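You operate a simulated robot arm through the tools that you are given. There is no shell and no other tool. Be economical: measure what you need, move in short steps, check, and stop when the job is done.

Carry out the task below with a simulated robot arm. There is one attempt and no reset: what you move stays moved.

Task
Put the blue cleat in the teal kit tray.

Only the result counts: the job must be done as asked and must still hold three seconds after the hand-in. Knocking over, shifting, dropping, spilling or breaking anything else fails it.

Robot
A 6-joint arm with a two-finger parallel gripper, fixed in place. Base frame: the origin is at the foot of the arm, x ahead of it, y to its left, z up; the work surface is at about z = 0.8. Lengths are in m, angles in rad, forces in N, time in s.
With the tool pointing down near the work surface it reaches from about 0.24 to 0.64 m from the base axis. Its first joint turns from -1.152 to 1.152 rad. Payload 2.7 kg.
The TCP is the grasp point between the finger pads, 0.023 m short of the fingertips. In the tool frame z runs along the fingers and y along their closing line. The gripper opens to 0.094 m. The fingers are 0.038 m wide and 0.01 m thick; the gripper's body (0.054 by 0.096 m) begins 0.039 m behind the TCP.
Orientation is that of the tool frame in the base frame, as a unit quaternion [x, y, z, w]. With the fingers straight down and closing along the base's y, the tool's x points along the base's -x, its y along +y and its z along -z.

Tools
- The arm moves only by the tool send_rows. Its argument "moves" is a list of rows, each a list of 3 entries, a list of its own where there are three numbers: the opening, from 0 (shut) to 1 (fully open), then the shift along the tool's x, y, z in units of 400 mm (1.0 is 400 mm), then the turn, a rotation vector about the tool's x, y, z in units of 60 degrees (1.0 is 60 degrees). In form: [[grip, [dx, dy, dz], [ax, ay, az]], ...]. A call has 1 to 12 rows; each row is the pose to reach, as a shift and turn from the pose commanded when the call began, along the tool's axes at that moment. A call with a number of a shift or a turn outside -1 to 1 is refused whole. Rows are played at 5 a second. More than 0.05 m and 0.15 rad between two rows, or a gripper value outside its range, and nothing of the call is played. A pose out of reach is approached as far as the arm can. The call stops where the force on the tool passes 40 N (or 10 N more than at its start, if that is more) or the arm is blocked; 0.2 s more then pass. The fingers move at their own pace (about 0.045 m/s each) and stop on an object; they squeeze with about 38 N. The grip force told is the motor's: it shows also when the fingers shut on nothing. Time passes only in rows, and 0.2 s behind the last, so rows that repeat a pose let the fingers close. The reply holds the time, the measured pose of the TCP, the force on the tool along the base axes, the opening and the grip force, in the units named above and with some noise, and new pictures: "pictures" is both (left out), scene, wrist or none.
- Cameras (640 x 400 px; columns grow to the right, rows downward): "scene" is fixed at [0.0557, -0.4296, 1.3983]; the picture's right is [0.90, -0.44, 0.00], its down [-0.31, -0.65, -0.70] and it looks along [0.30, 0.63, -0.72] (base axes); focal length 294 px, centre (320, 200). "wrist" rides on the gripper at [0.086, 0.016, -0.075] in the tool frame; the picture's right is [-0.18, 0.98, 0.00], its down [-0.58, -0.11, -0.81] and it looks along [-0.79, -0.15, 0.59] (tool axes); focal length 243 px, centre (320, 200). There is no depth. A picture from a camera that has moved, and an enlarged one, comes with that camera's place and axes in the base frame and with its lens. The place of the scene camera against the robot may be out by one fixed shift of up to 0.012 m in any direction.
- zoom(camera, box): a new picture of the part [left, top, right, bottom] of that camera's present view, enlarged. No time passes.
- job_done(): hands the job in; it is judged then, once.

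Work in short steps. Places have to be worked out from the pictures, the camera data and where the tool is seen: move nearer, look again, correct. Check each grasp and each placing, and mend what went wrong. You have 90 turns and 170 pictures in all, those below and enlarged ones among them. Open the gripper and draw the arm clear of the work before you hand the job in, unless the task says otherwise; then end with one line.

The tools are called after ">>>" as name(argument=value, ...) on one line, values as JSON. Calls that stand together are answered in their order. send_rows: Moves the arm, as the interface text tells. Its arguments: {"type":"object","properties":{"moves":{"type":"array","items":{"type":"array"}},"pictures":{"type":"string","enum":["both","scene","wrist","none"]}},"required":["moves"]} The other tools are called the same way: zoom (camera, box) takes an enlarged picture of a part of a camera's view; job_done () hands the job in.

At the start:

```text
clock: 0.0
ee_pos: [0.416, 0.2163, 1.0343]
tool_rot: [0.0, 1.0, 0.0, 0.0]
wrist_force: [0.1, -0.3, -0.3]
finger_gap: 0.0939
finger_force: 0.0
```

scene: 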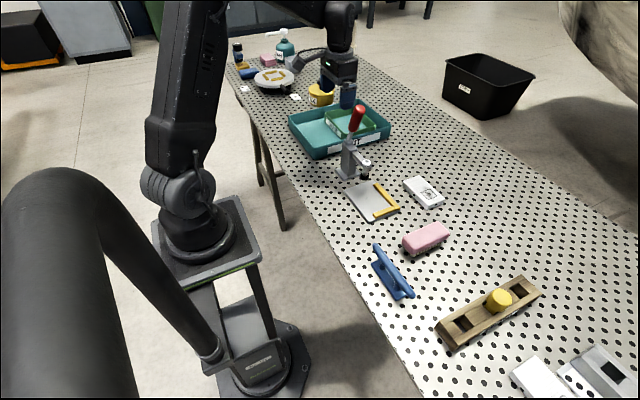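
wrist: 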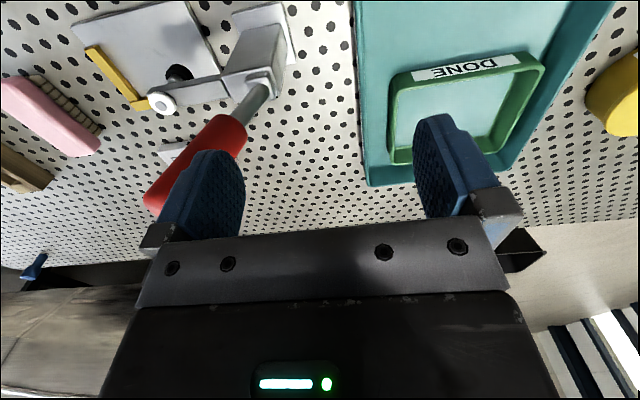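

I'll look closer at the blue cleat and the teal tray first.

>>> zoom(camera="scene", box=[340, 220, 460, 310])

>>> zoom(camera="scene", box=[270, 80, 410, 190])

```text
4.44 times, centred on (400, 265) of scene
camera zoom: at [0.0557, -0.4296, 1.3983], right [0.9, -0.44, 0.0], down [-0.31, -0.65, -0.7], along [0.3, 0.63, -0.72], focal length 1304 px, centre (-36, -89)
```

zoom: 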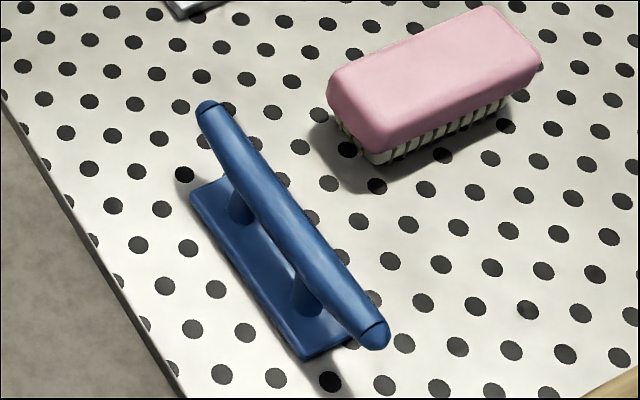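

```text
3.64 times, centred on (340, 135) of scene
camera zoom: at [0.0557, -0.4296, 1.3983], right [0.9, -0.44, 0.0], down [-0.31, -0.65, -0.7], along [0.3, 0.63, -0.72], focal length 1067 px, centre (247, 436)
```

zoom: 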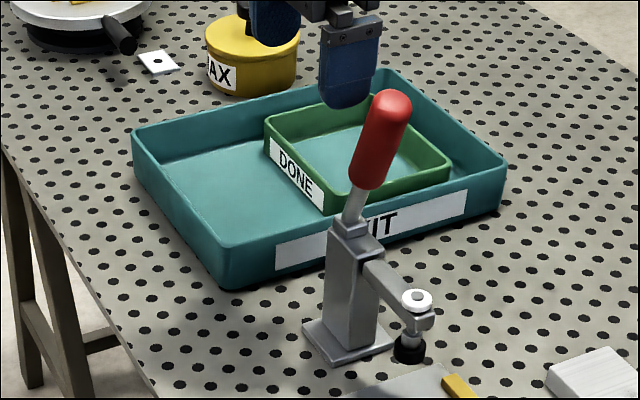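

The cleat's bar runs along base y, centred near (0.336, -0.20). The tray's free part is roughly x 0.37–0.47, y 0.28–0.49. The red clamp handle is tall, so I rise first, then travel toward the cleat while turning the tool.

>>> send_rows(moves=[[1, [0, 0, -0.09], [0, 0, 0]], [1, [0, 0, -0.16], [0, 0, 0]], [1, [0.03, -0.1, -0.16], [0, 0, 0.125]], [1, [0.06, -0.2, -0.16], [0, 0, 0.25]], [1, [0.09, -0.3, -0.16], [0, 0, 0.375]], [1, [0.12, -0.4, -0.16], [0, 0, 0.5]], [1, [0.15, -0.5, -0.16], [0, 0, 0.625]], [1, [0.175, -0.6, -0.16], [0, 0, 0.75]]], pictures="scene")

```text
clock: 1.8
ee_pos: [0.348, -0.0249, 1.0991]
tool_rot: [0.383, 0.924, 0.001, 0.0]
wrist_force: [0.7, -0.5, -1.6]
finger_gap: 0.0941
finger_force: 0.1
```

scene: 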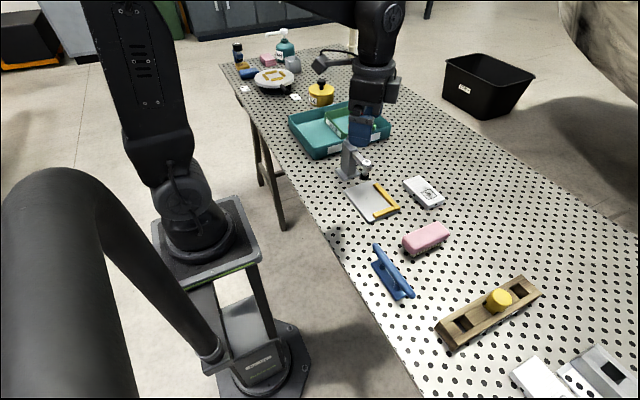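

Orientation is turning as planned (tool x at 135°). Next I finish the turn and come above the cleat at z≈0.98.

>>> send_rows(moves=[[1, [-0.048, -0.055, 0.05], [0, 0, 0.125]], [1, [-0.096, -0.11, 0.1], [0, 0, 0.25]], [1, [-0.144, -0.166, 0.15], [0, 0, 0.375]], [1, [-0.192, -0.221, 0.2], [0, 0, 0.5]], [1, [-0.24, -0.276, 0.25], [0, 0, 0.625]], [1, [-0.288, -0.331, 0.3], [0, 0, 0.75]], [1, [-0.288, -0.331, 0.3], [0, 0, 0.75]]])

```text
clock: 3.4
ee_pos: [0.3347, -0.1993, 0.9774]
tool_rot: [0.708, 0.706, 0.0, 0.001]
wrist_force: [0.3, 0.0, 0.1]
finger_gap: 0.0938
finger_force: 0.0
camera wrist: at [0.3516, -0.1139, 1.0523], right [0.98, -0.19, 0.0], down [-0.11, -0.58, 0.81], along [-0.15, -0.79, -0.59], focal length 243 px, centre (320, 200)
```

scene: 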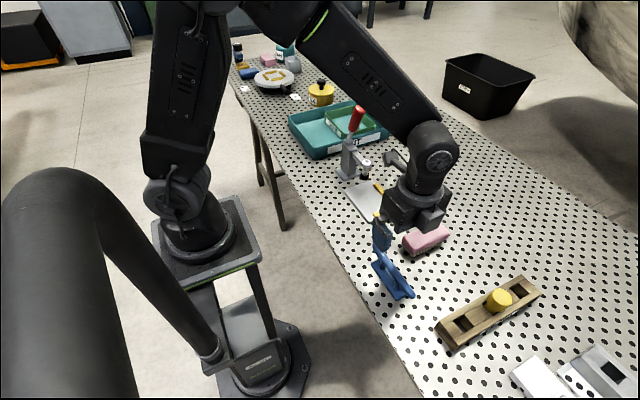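
wrist: 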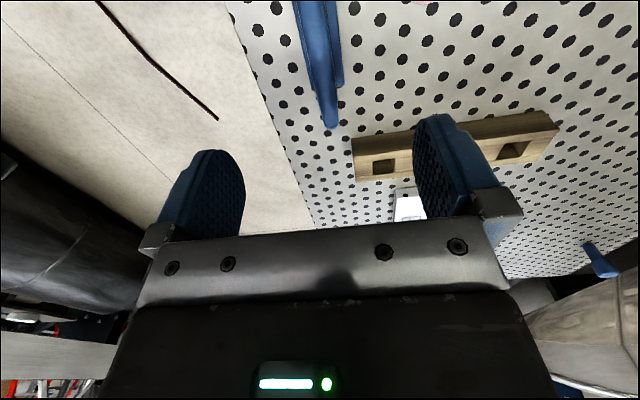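

The bar's far end lands at about (0.335, -0.267), agreeing with the scene estimate. I zoom to see its direction.

>>> zoom(camera="wrist", box=[260, 0, 420, 140])

>>> zoom(camera="scene", box=[340, 200, 460, 310])

```text
2.86 times, centred on (340, 70) of wrist
camera zoom: at [0.3516, -0.1139, 1.0523], right [0.98, -0.19, 0.0], down [-0.11, -0.58, 0.81], along [-0.15, -0.79, -0.59], focal length 693 px, centre (263, 571)
```

zoom: 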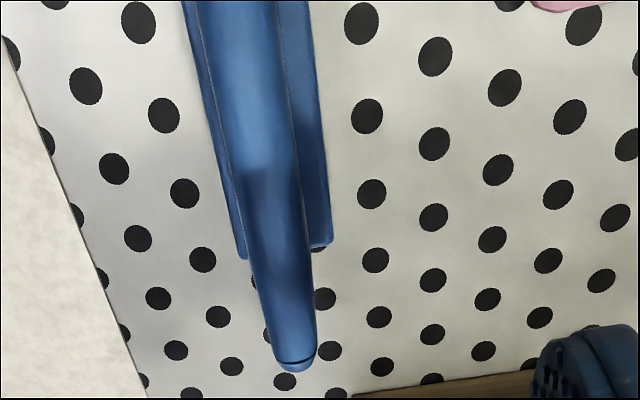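

```text
3.64 times, centred on (400, 255) of scene
camera zoom: at [0.0557, -0.4297, 1.3983], right [0.9, -0.44, 0.0], down [-0.31, -0.65, -0.7], along [0.3, 0.63, -0.72], focal length 1067 px, centre (29, 0)
```

zoom: 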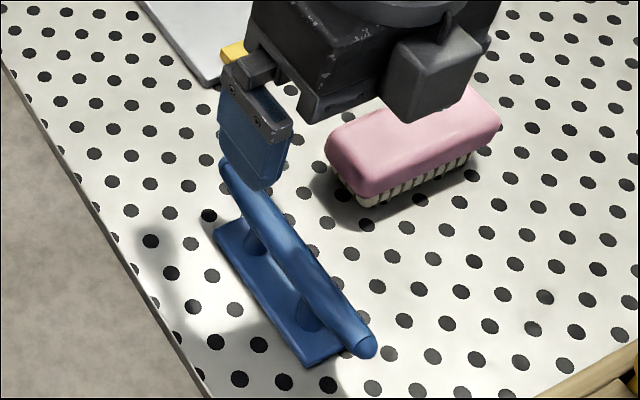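

The bar is centred under the TCP to within a few mm (bar ~23 mm wide, base ~35 mm, pink brush starting near x≈0.42). I narrow the opening a bit and descend partway to z≈0.87 for a check.

>>> send_rows(moves=[[0.72, [0, 0, 0.07], [0, 0, 0]], [0.72, [0, 0, 0.14], [0, 0, 0]], [0.72, [0, 0, 0.2], [0, 0, 0]], [0.72, [0, 0, 0.25], [0, 0, 0]], [0.72, [0, 0, 0.27], [0, 0, 0]]])

>>> zoom(camera="scene", box=[340, 200, 460, 310])

```text
clock: 4.6
ee_pos: [0.3359, -0.1993, 0.8702]
tool_rot: [0.707, 0.707, 0.0, 0.0]
wrist_force: [0.9, -0.1, 0.7]
finger_gap: 0.0678
finger_force: 0.1
camera wrist: at [0.3512, -0.1132, 0.9439], right [0.98, -0.18, 0.0], down [-0.11, -0.58, 0.81], along [-0.15, -0.79, -0.59], focal length 243 px, centre (320, 200)
```

scene: 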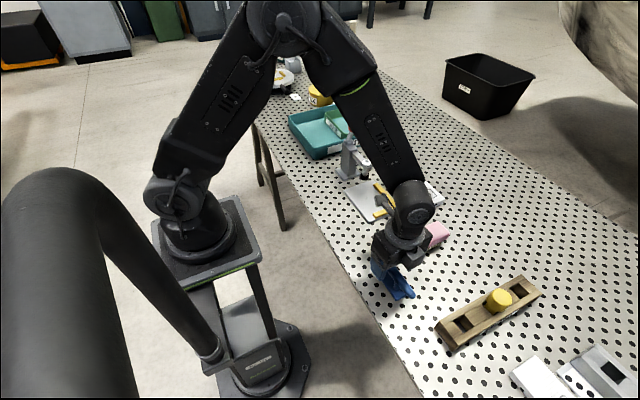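
wrist: 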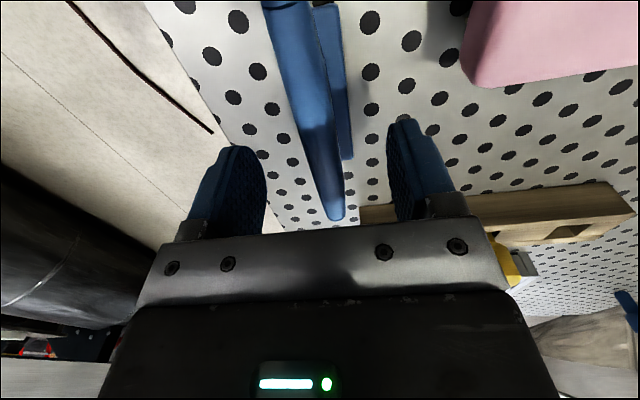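

```text
3.64 times, centred on (400, 255) of scene
camera zoom: at [0.0557, -0.4296, 1.3983], right [0.9, -0.44, 0.0], down [-0.31, -0.65, -0.7], along [0.3, 0.63, -0.72], focal length 1067 px, centre (29, 0)
```

zoom: 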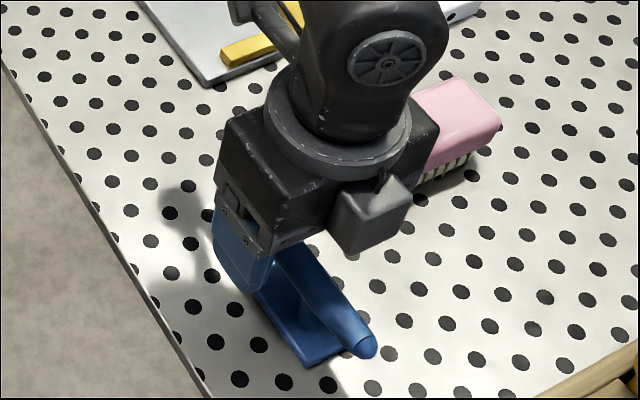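

Triangulating both wrist views puts the bar at z≈0.847 and x≈0.335, right between the fingers. I descend to TCP z≈0.842 and close.

>>> send_rows(moves=[[0.72, [0, 0, 0.04], [0, 0, 0]], [0.72, [0, 0, 0.072], [0, 0, 0]], [0.5, [0, 0, 0.072], [0, 0, 0]], [0.3, [0, 0, 0.072], [0, 0, 0]], [0, [0, 0, 0.072], [0, 0, 0]], [0, [0, 0, 0.072], [0, 0, 0]], [0, [0, 0, 0.072], [0, 0, 0]], [0, [0, 0, 0.072], [0, 0, 0]]], pictures="wrist")

```text
clock: 6.4
ee_pos: [0.3343, -0.1983, 0.8414]
tool_rot: [0.707, 0.707, 0.0, 0.0]
wrist_force: [-0.9, 0.0, -0.1]
finger_gap: 0.0192
finger_force: 37.9
camera wrist: at [0.351, -0.1133, 0.9156], right [0.98, -0.18, 0.0], down [-0.11, -0.58, 0.81], along [-0.15, -0.79, -0.59], focal length 243 px, centre (320, 200)
```

wrist: 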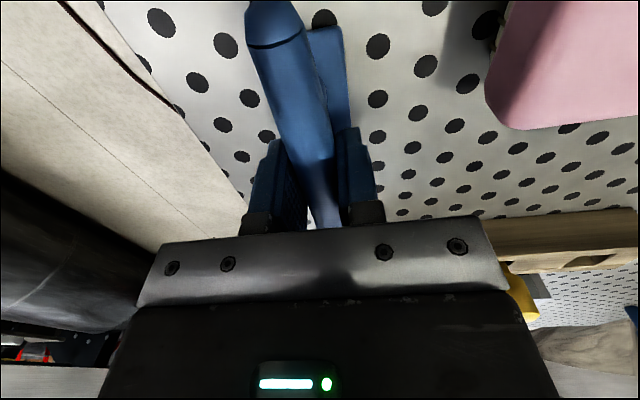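

The fingers stopped at 19 mm with full squeeze, so the bar is held. I lift straight up to z≈1.09.

>>> send_rows(moves=[[0, [0, 0, -0.04], [0, 0, 0]], [0, [0, 0, -0.12], [0, 0, 0]], [0, [0, 0, -0.22], [0, 0, 0]], [0, [0, 0, -0.32], [0, 0, 0]], [0, [0, 0, -0.42], [0, 0, 0]], [0, [0, 0, -0.52], [0, 0, 0]], [0, [0, 0, -0.62], [0, 0, 0]]])

```text
clock: 8.0
ee_pos: [0.334, -0.1983, 1.089]
tool_rot: [0.707, 0.707, 0.0, -0.001]
wrist_force: [-0.7, -0.5, -1.4]
finger_gap: 0.019
finger_force: 37.6
camera wrist: at [0.3507, -0.1127, 1.1635], right [0.98, -0.18, 0.0], down [-0.11, -0.58, 0.81], along [-0.15, -0.79, -0.59], focal length 243 px, centre (320, 200)
```

scene: 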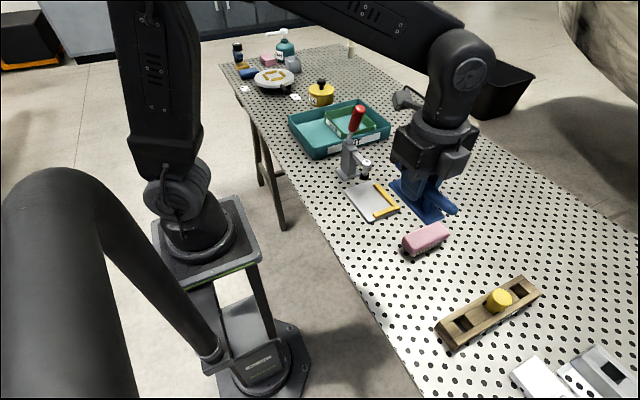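
wrist: 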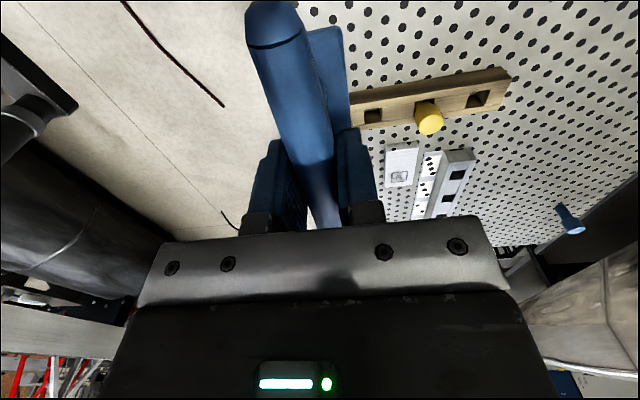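

Held firmly, cleat bottom at about z 1.05, above the clamp handle. I travel along +y at x≈0.334.

>>> send_rows(moves=[[0, [0.06, 0, 0], [0, 0, 0]], [0, [0.16, 0, 0], [0, 0, 0]], [0, [0.27, 0, 0], [0, 0, 0]], [0, [0.38, 0, 0], [0, 0, 0]], [0, [0.49, 0, 0], [0, 0, 0]], [0, [0.6, 0, 0], [0, 0, 0]], [0, [0.71, 0, 0], [0, 0, 0]], [0, [0.8, 0, 0], [0, 0, 0]]], pictures="scene")

```text
clock: 9.8
ee_pos: [0.3332, 0.1194, 1.0896]
tool_rot: [0.707, 0.707, 0.001, 0.0]
wrist_force: [-0.1, 0.2, -1.1]
finger_gap: 0.0188
finger_force: 38.1
```

scene: 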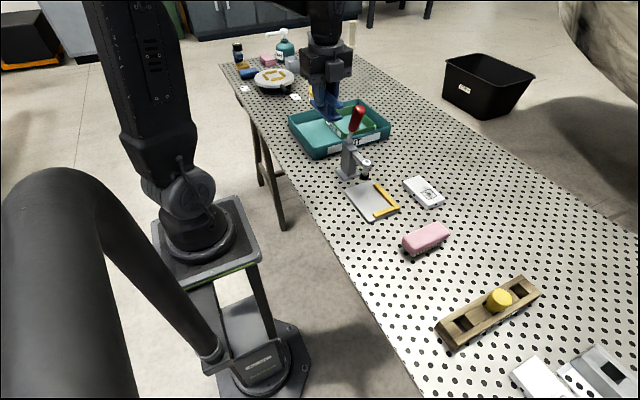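

On to above the tray's free part, around (0.42, 0.38), still high.

>>> send_rows(moves=[[0, [0.09, 0.03, 0], [0, 0, 0]], [0, [0.18, 0.06, 0], [0, 0, 0]], [0, [0.28, 0.093, 0], [0, 0, 0]], [0, [0.38, 0.127, 0], [0, 0, 0]], [0, [0.48, 0.16, 0], [0, 0, 0]], [0, [0.57, 0.19, 0], [0, 0, 0]], [0, [0.65, 0.2175, 0], [0, 0, 0]], [0, [0.65, 0.2175, 0], [0, 0, 0]]])

>>> zoom(camera="scene", box=[260, 60, 410, 170])

```text
clock: 11.6
ee_pos: [0.4222, 0.3794, 1.0892]
tool_rot: [0.707, 0.707, 0.0, 0.0]
wrist_force: [-0.8, 0.9, -2.5]
finger_gap: 0.0191
finger_force: 37.9
camera wrist: at [0.4383, 0.4664, 1.1628], right [0.98, -0.18, 0.0], down [-0.11, -0.58, 0.81], along [-0.15, -0.79, -0.59], focal length 243 px, centre (320, 200)
```

scene: 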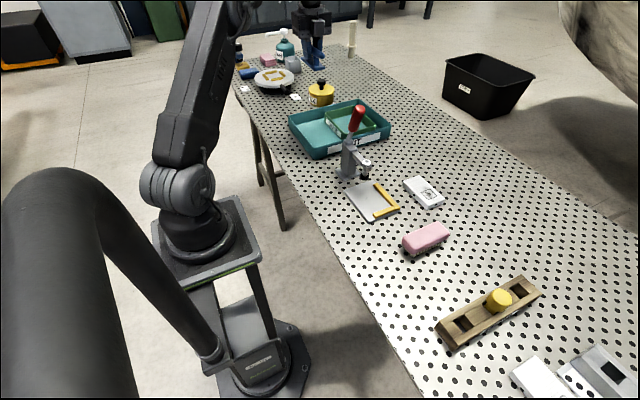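
wrist: 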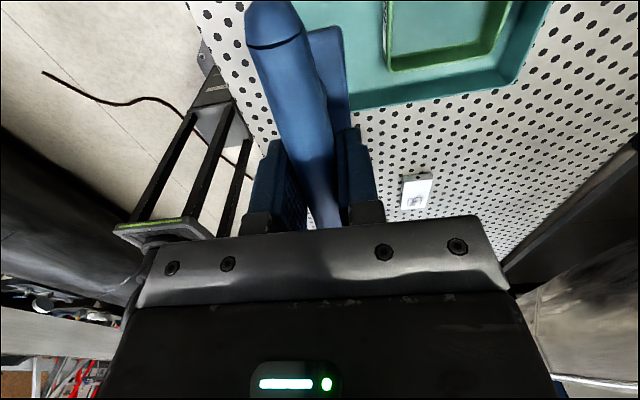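

```text
3.64 times, centred on (335, 115) of scene
camera zoom: at [0.0557, -0.4296, 1.3983], right [0.9, -0.44, 0.0], down [-0.31, -0.65, -0.7], along [0.3, 0.63, -0.72], focal length 1067 px, centre (266, 509)
```

zoom: 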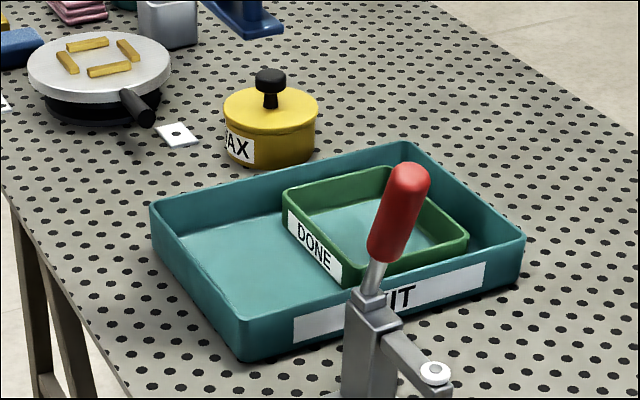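

The tray's −y edge shows in the wrist view. I zoom to locate its corners and the green tray's side precisely, since rim height is uncertain.

>>> zoom(camera="wrist", box=[330, 0, 570, 140])

```text
2.67 times, centred on (450, 70) of wrist
camera zoom: at [0.4383, 0.4664, 1.1628], right [0.98, -0.18, 0.0], down [-0.11, -0.58, 0.81], along [-0.15, -0.79, -0.59], focal length 647 px, centre (-27, 547)
```

zoom: 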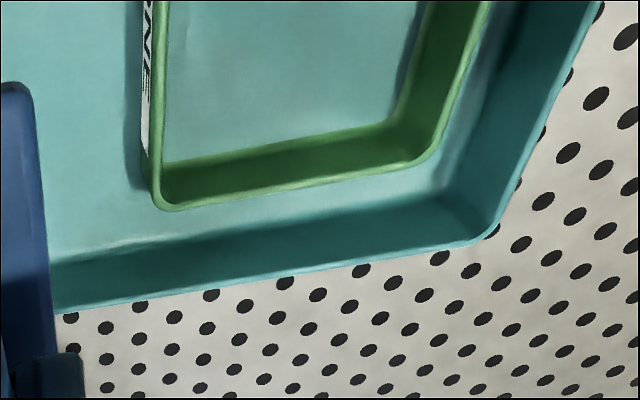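

Wrist data is more reliable: green tray side at x≈0.497, tray near rim at y≈0.255, so the free bay is about x 0.378–0.495, y 0.26–0.465. I aim for (0.435, 0.365) and descend to z≈0.96 to compare in the scene view.

>>> send_rows(moves=[[0, [-0.036, 0.032, 0.06], [0, 0, 0]], [0, [-0.036, 0.032, 0.15], [0, 0, 0]], [0, [-0.036, 0.032, 0.24], [0, 0, 0]], [0, [-0.036, 0.032, 0.325], [0, 0, 0]], [0, [-0.036, 0.032, 0.325], [0, 0, 0]]])

>>> zoom(camera="scene", box=[260, 60, 410, 170])

>>> zoom(camera="wrist", box=[200, 0, 500, 190])

```text
clock: 12.8
ee_pos: [0.4351, 0.3649, 0.9594]
tool_rot: [0.707, 0.707, 0.0, 0.0]
wrist_force: [-0.4, 0.4, -2.3]
finger_gap: 0.0189
finger_force: 38.1
camera wrist: at [0.4513, 0.4515, 1.0336], right [0.98, -0.18, 0.0], down [-0.11, -0.58, 0.81], along [-0.15, -0.79, -0.59], focal length 243 px, centre (320, 200)
```

scene: 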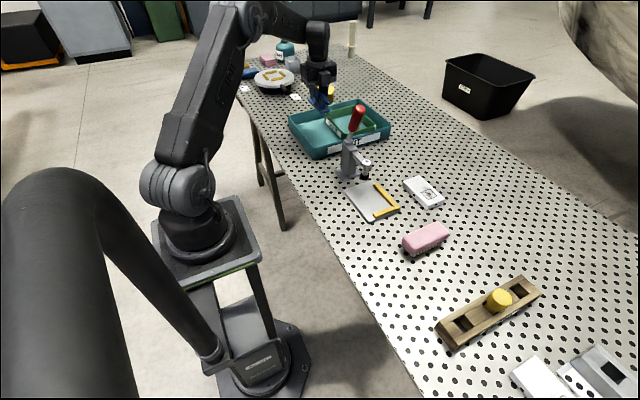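
wrist: 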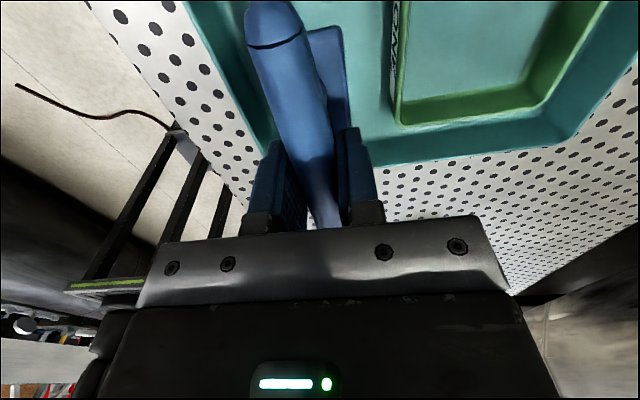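

```text
3.64 times, centred on (335, 115) of scene
camera zoom: at [0.0557, -0.4296, 1.3983], right [0.9, -0.44, 0.0], down [-0.31, -0.65, -0.7], along [0.3, 0.63, -0.72], focal length 1067 px, centre (266, 509)
```

zoom: 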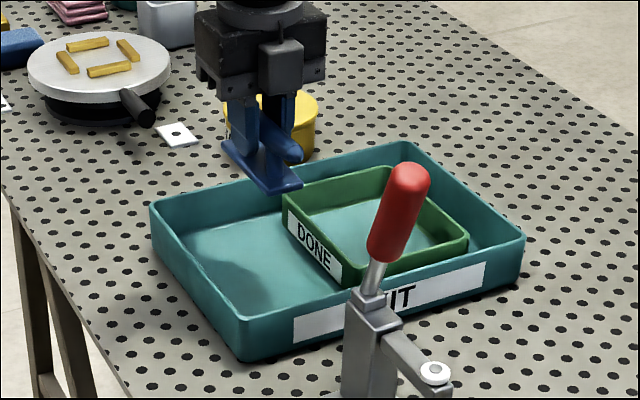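

```text
2.11 times, centred on (350, 95) of wrist
camera zoom: at [0.4513, 0.4515, 1.0336], right [0.98, -0.18, 0.0], down [-0.11, -0.58, 0.81], along [-0.15, -0.79, -0.59], focal length 511 px, centre (257, 421)
```

zoom: 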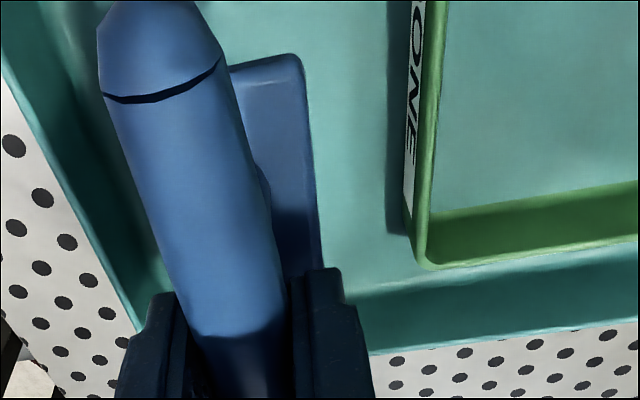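

The free bay is about x 0.372–0.49, y 0.255–0.46, and the cleat sits well inside it. I shift x by −4 mm and lower to z≈0.853.

>>> send_rows(moves=[[0, [-0.008, -0.01, 0.06], [0, 0, 0]], [0, [-0.008, -0.01, 0.12], [0, 0, 0]], [0, [-0.008, -0.01, 0.18], [0, 0, 0]], [0, [-0.008, -0.01, 0.23], [0, 0, 0]], [0, [-0.008, -0.01, 0.265], [0, 0, 0]]])

>>> zoom(camera="scene", box=[260, 60, 410, 170])

```text
clock: 14.0
ee_pos: [0.431, 0.3626, 0.853]
tool_rot: [0.707, 0.707, 0.0, 0.0]
wrist_force: [-0.2, 0.7, -1.5]
finger_gap: 0.0194
finger_force: 37.8
camera wrist: at [0.4467, 0.4486, 0.9279], right [0.98, -0.18, 0.0], down [-0.11, -0.58, 0.81], along [-0.15, -0.79, -0.59], focal length 243 px, centre (320, 200)
```

scene: 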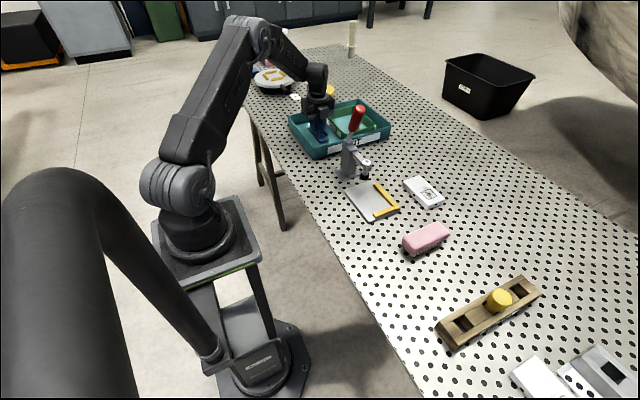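
wrist: 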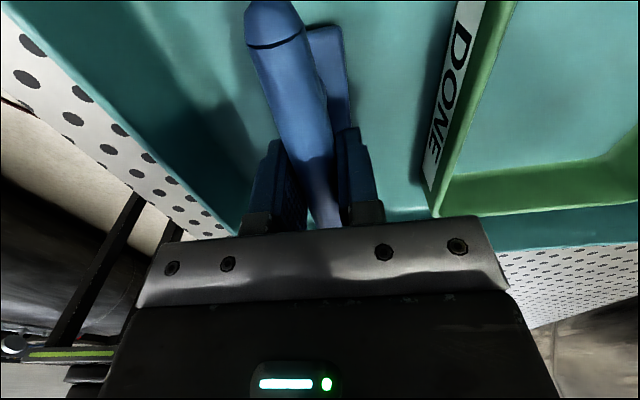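

```text
3.64 times, centred on (335, 115) of scene
camera zoom: at [0.0557, -0.4296, 1.3983], right [0.9, -0.44, 0.0], down [-0.31, -0.65, -0.7], along [0.3, 0.63, -0.72], focal length 1067 px, centre (266, 509)
```

zoom: 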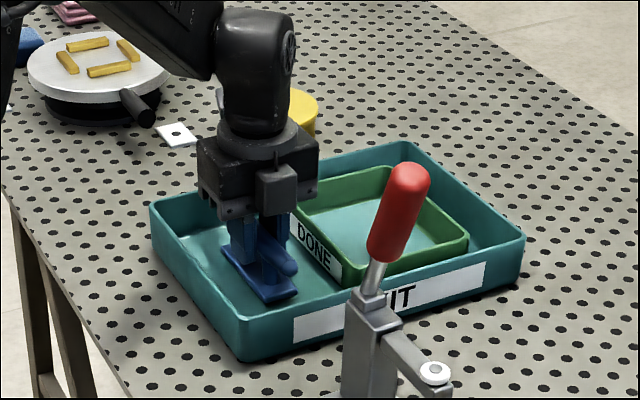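

The cleat is centred in the bay with clearance on all sides. I lower in ~2 mm steps and watch the force.

>>> send_rows(moves=[[0, [0, 0, 0.005], [0, 0, 0]], [0, [0, 0, 0.01], [0, 0, 0]], [0, [0, 0, 0.015], [0, 0, 0]], [0, [0, 0, 0.019], [0, 0, 0]]], pictures="none")

```text
clock: 15.0
ee_pos: [0.4307, 0.3628, 0.8468]
tool_rot: [0.707, 0.707, 0.001, 0.0]
wrist_force: [-1.5, -2.0, 5.7]
finger_gap: 0.019
finger_force: 38.0
```

Force went from −1.5 to +5.7 N, so it is resting on the tray floor. I open partially (limited by the bay) in place.

>>> send_rows(moves=[[0.3, [0, 0, 0], [0, 0, 0]], [0.4, [0, 0, 0], [0, 0, 0]], [0.48, [0, 0, 0], [0, 0, 0]], [0.48, [0, 0, 0], [0, 0, 0]]], pictures="wrist")

```text
clock: 16.0
ee_pos: [0.4306, 0.364, 0.8462]
tool_rot: [0.707, 0.707, 0.0, 0.0]
wrist_force: [0.5, 0.5, -0.4]
finger_gap: 0.0452
finger_force: 0.0
camera wrist: at [0.4467, 0.449, 0.9205], right [0.98, -0.18, 0.0], down [-0.11, -0.58, 0.81], along [-0.15, -0.79, -0.59], focal length 243 px, centre (320, 200)
```

wrist: 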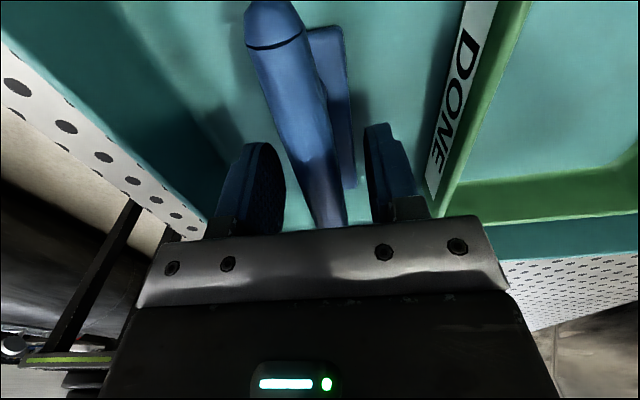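

Released cleanly, with the fingers clear of the bar on both sides. I rise straight up and away.

>>> send_rows(moves=[[0.48, [0, 0, -0.05], [0, 0, 0]], [0.48, [0, 0, -0.13], [0, 0, 0]], [0.48, [0, 0, -0.23], [0, 0, 0]], [0.48, [0, 0, -0.33], [0, 0, 0]], [0.7, [0, 0, -0.43], [0, 0, 0]], [1, [0, 0, -0.53], [0, 0, 0]], [1, [0, 0, -0.6], [0, 0, 0]], [1, [0, 0, -0.6], [0, 0, 0]]])

>>> zoom(camera="scene", box=[260, 60, 410, 170])

```text
clock: 17.8
ee_pos: [0.4311, 0.3645, 1.0872]
tool_rot: [0.707, 0.707, 0.0, 0.0]
wrist_force: [-0.9, 0.4, 0.0]
finger_gap: 0.094
finger_force: 0.1
camera wrist: at [0.447, 0.4505, 1.1609], right [0.98, -0.18, 0.0], down [-0.11, -0.58, 0.81], along [-0.15, -0.79, -0.59], focal length 243 px, centre (320, 200)
```

scene: 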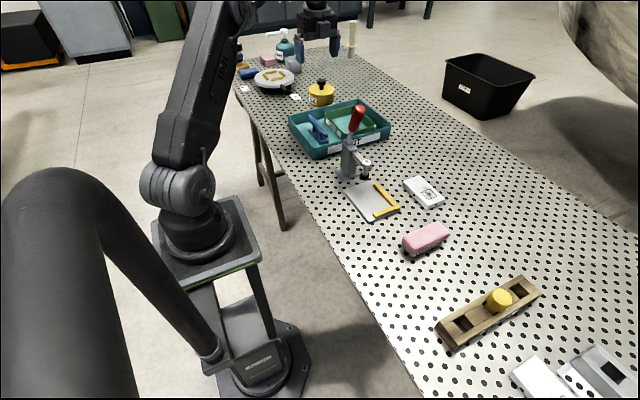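
wrist: 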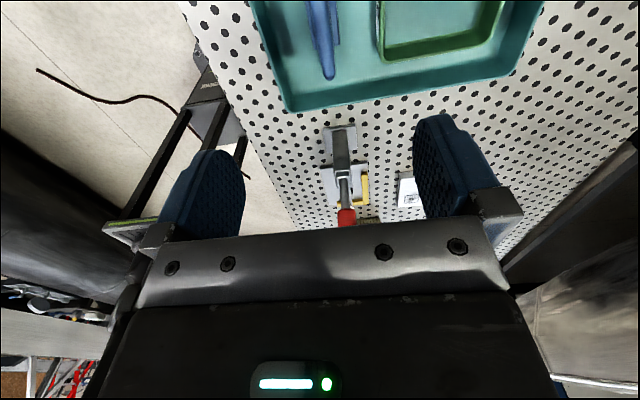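

```text
3.64 times, centred on (335, 115) of scene
camera zoom: at [0.0557, -0.4296, 1.3983], right [0.9, -0.44, 0.0], down [-0.31, -0.65, -0.7], along [0.3, 0.63, -0.72], focal length 1067 px, centre (266, 509)
```

zoom: 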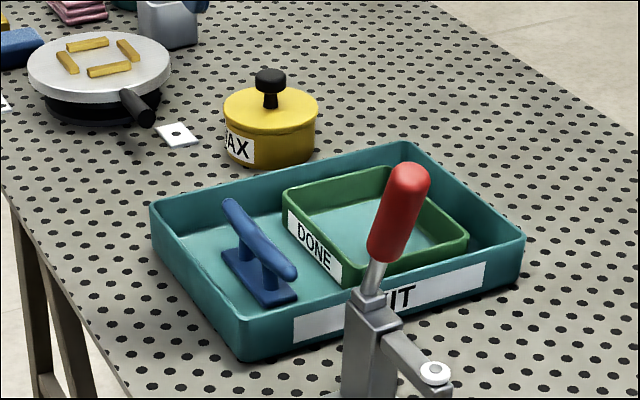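

The cleat stands upright in the teal tray beside the green DONE tray, nothing else moved, and the arm is clear and open. I hand in.

>>> job_done()

```text
The job is handed in.
```

The blue cleat is in the teal kit tray, standing on its base beside the green DONE tray. In the last pictures nothing else had moved, and the gripper is open and clear.
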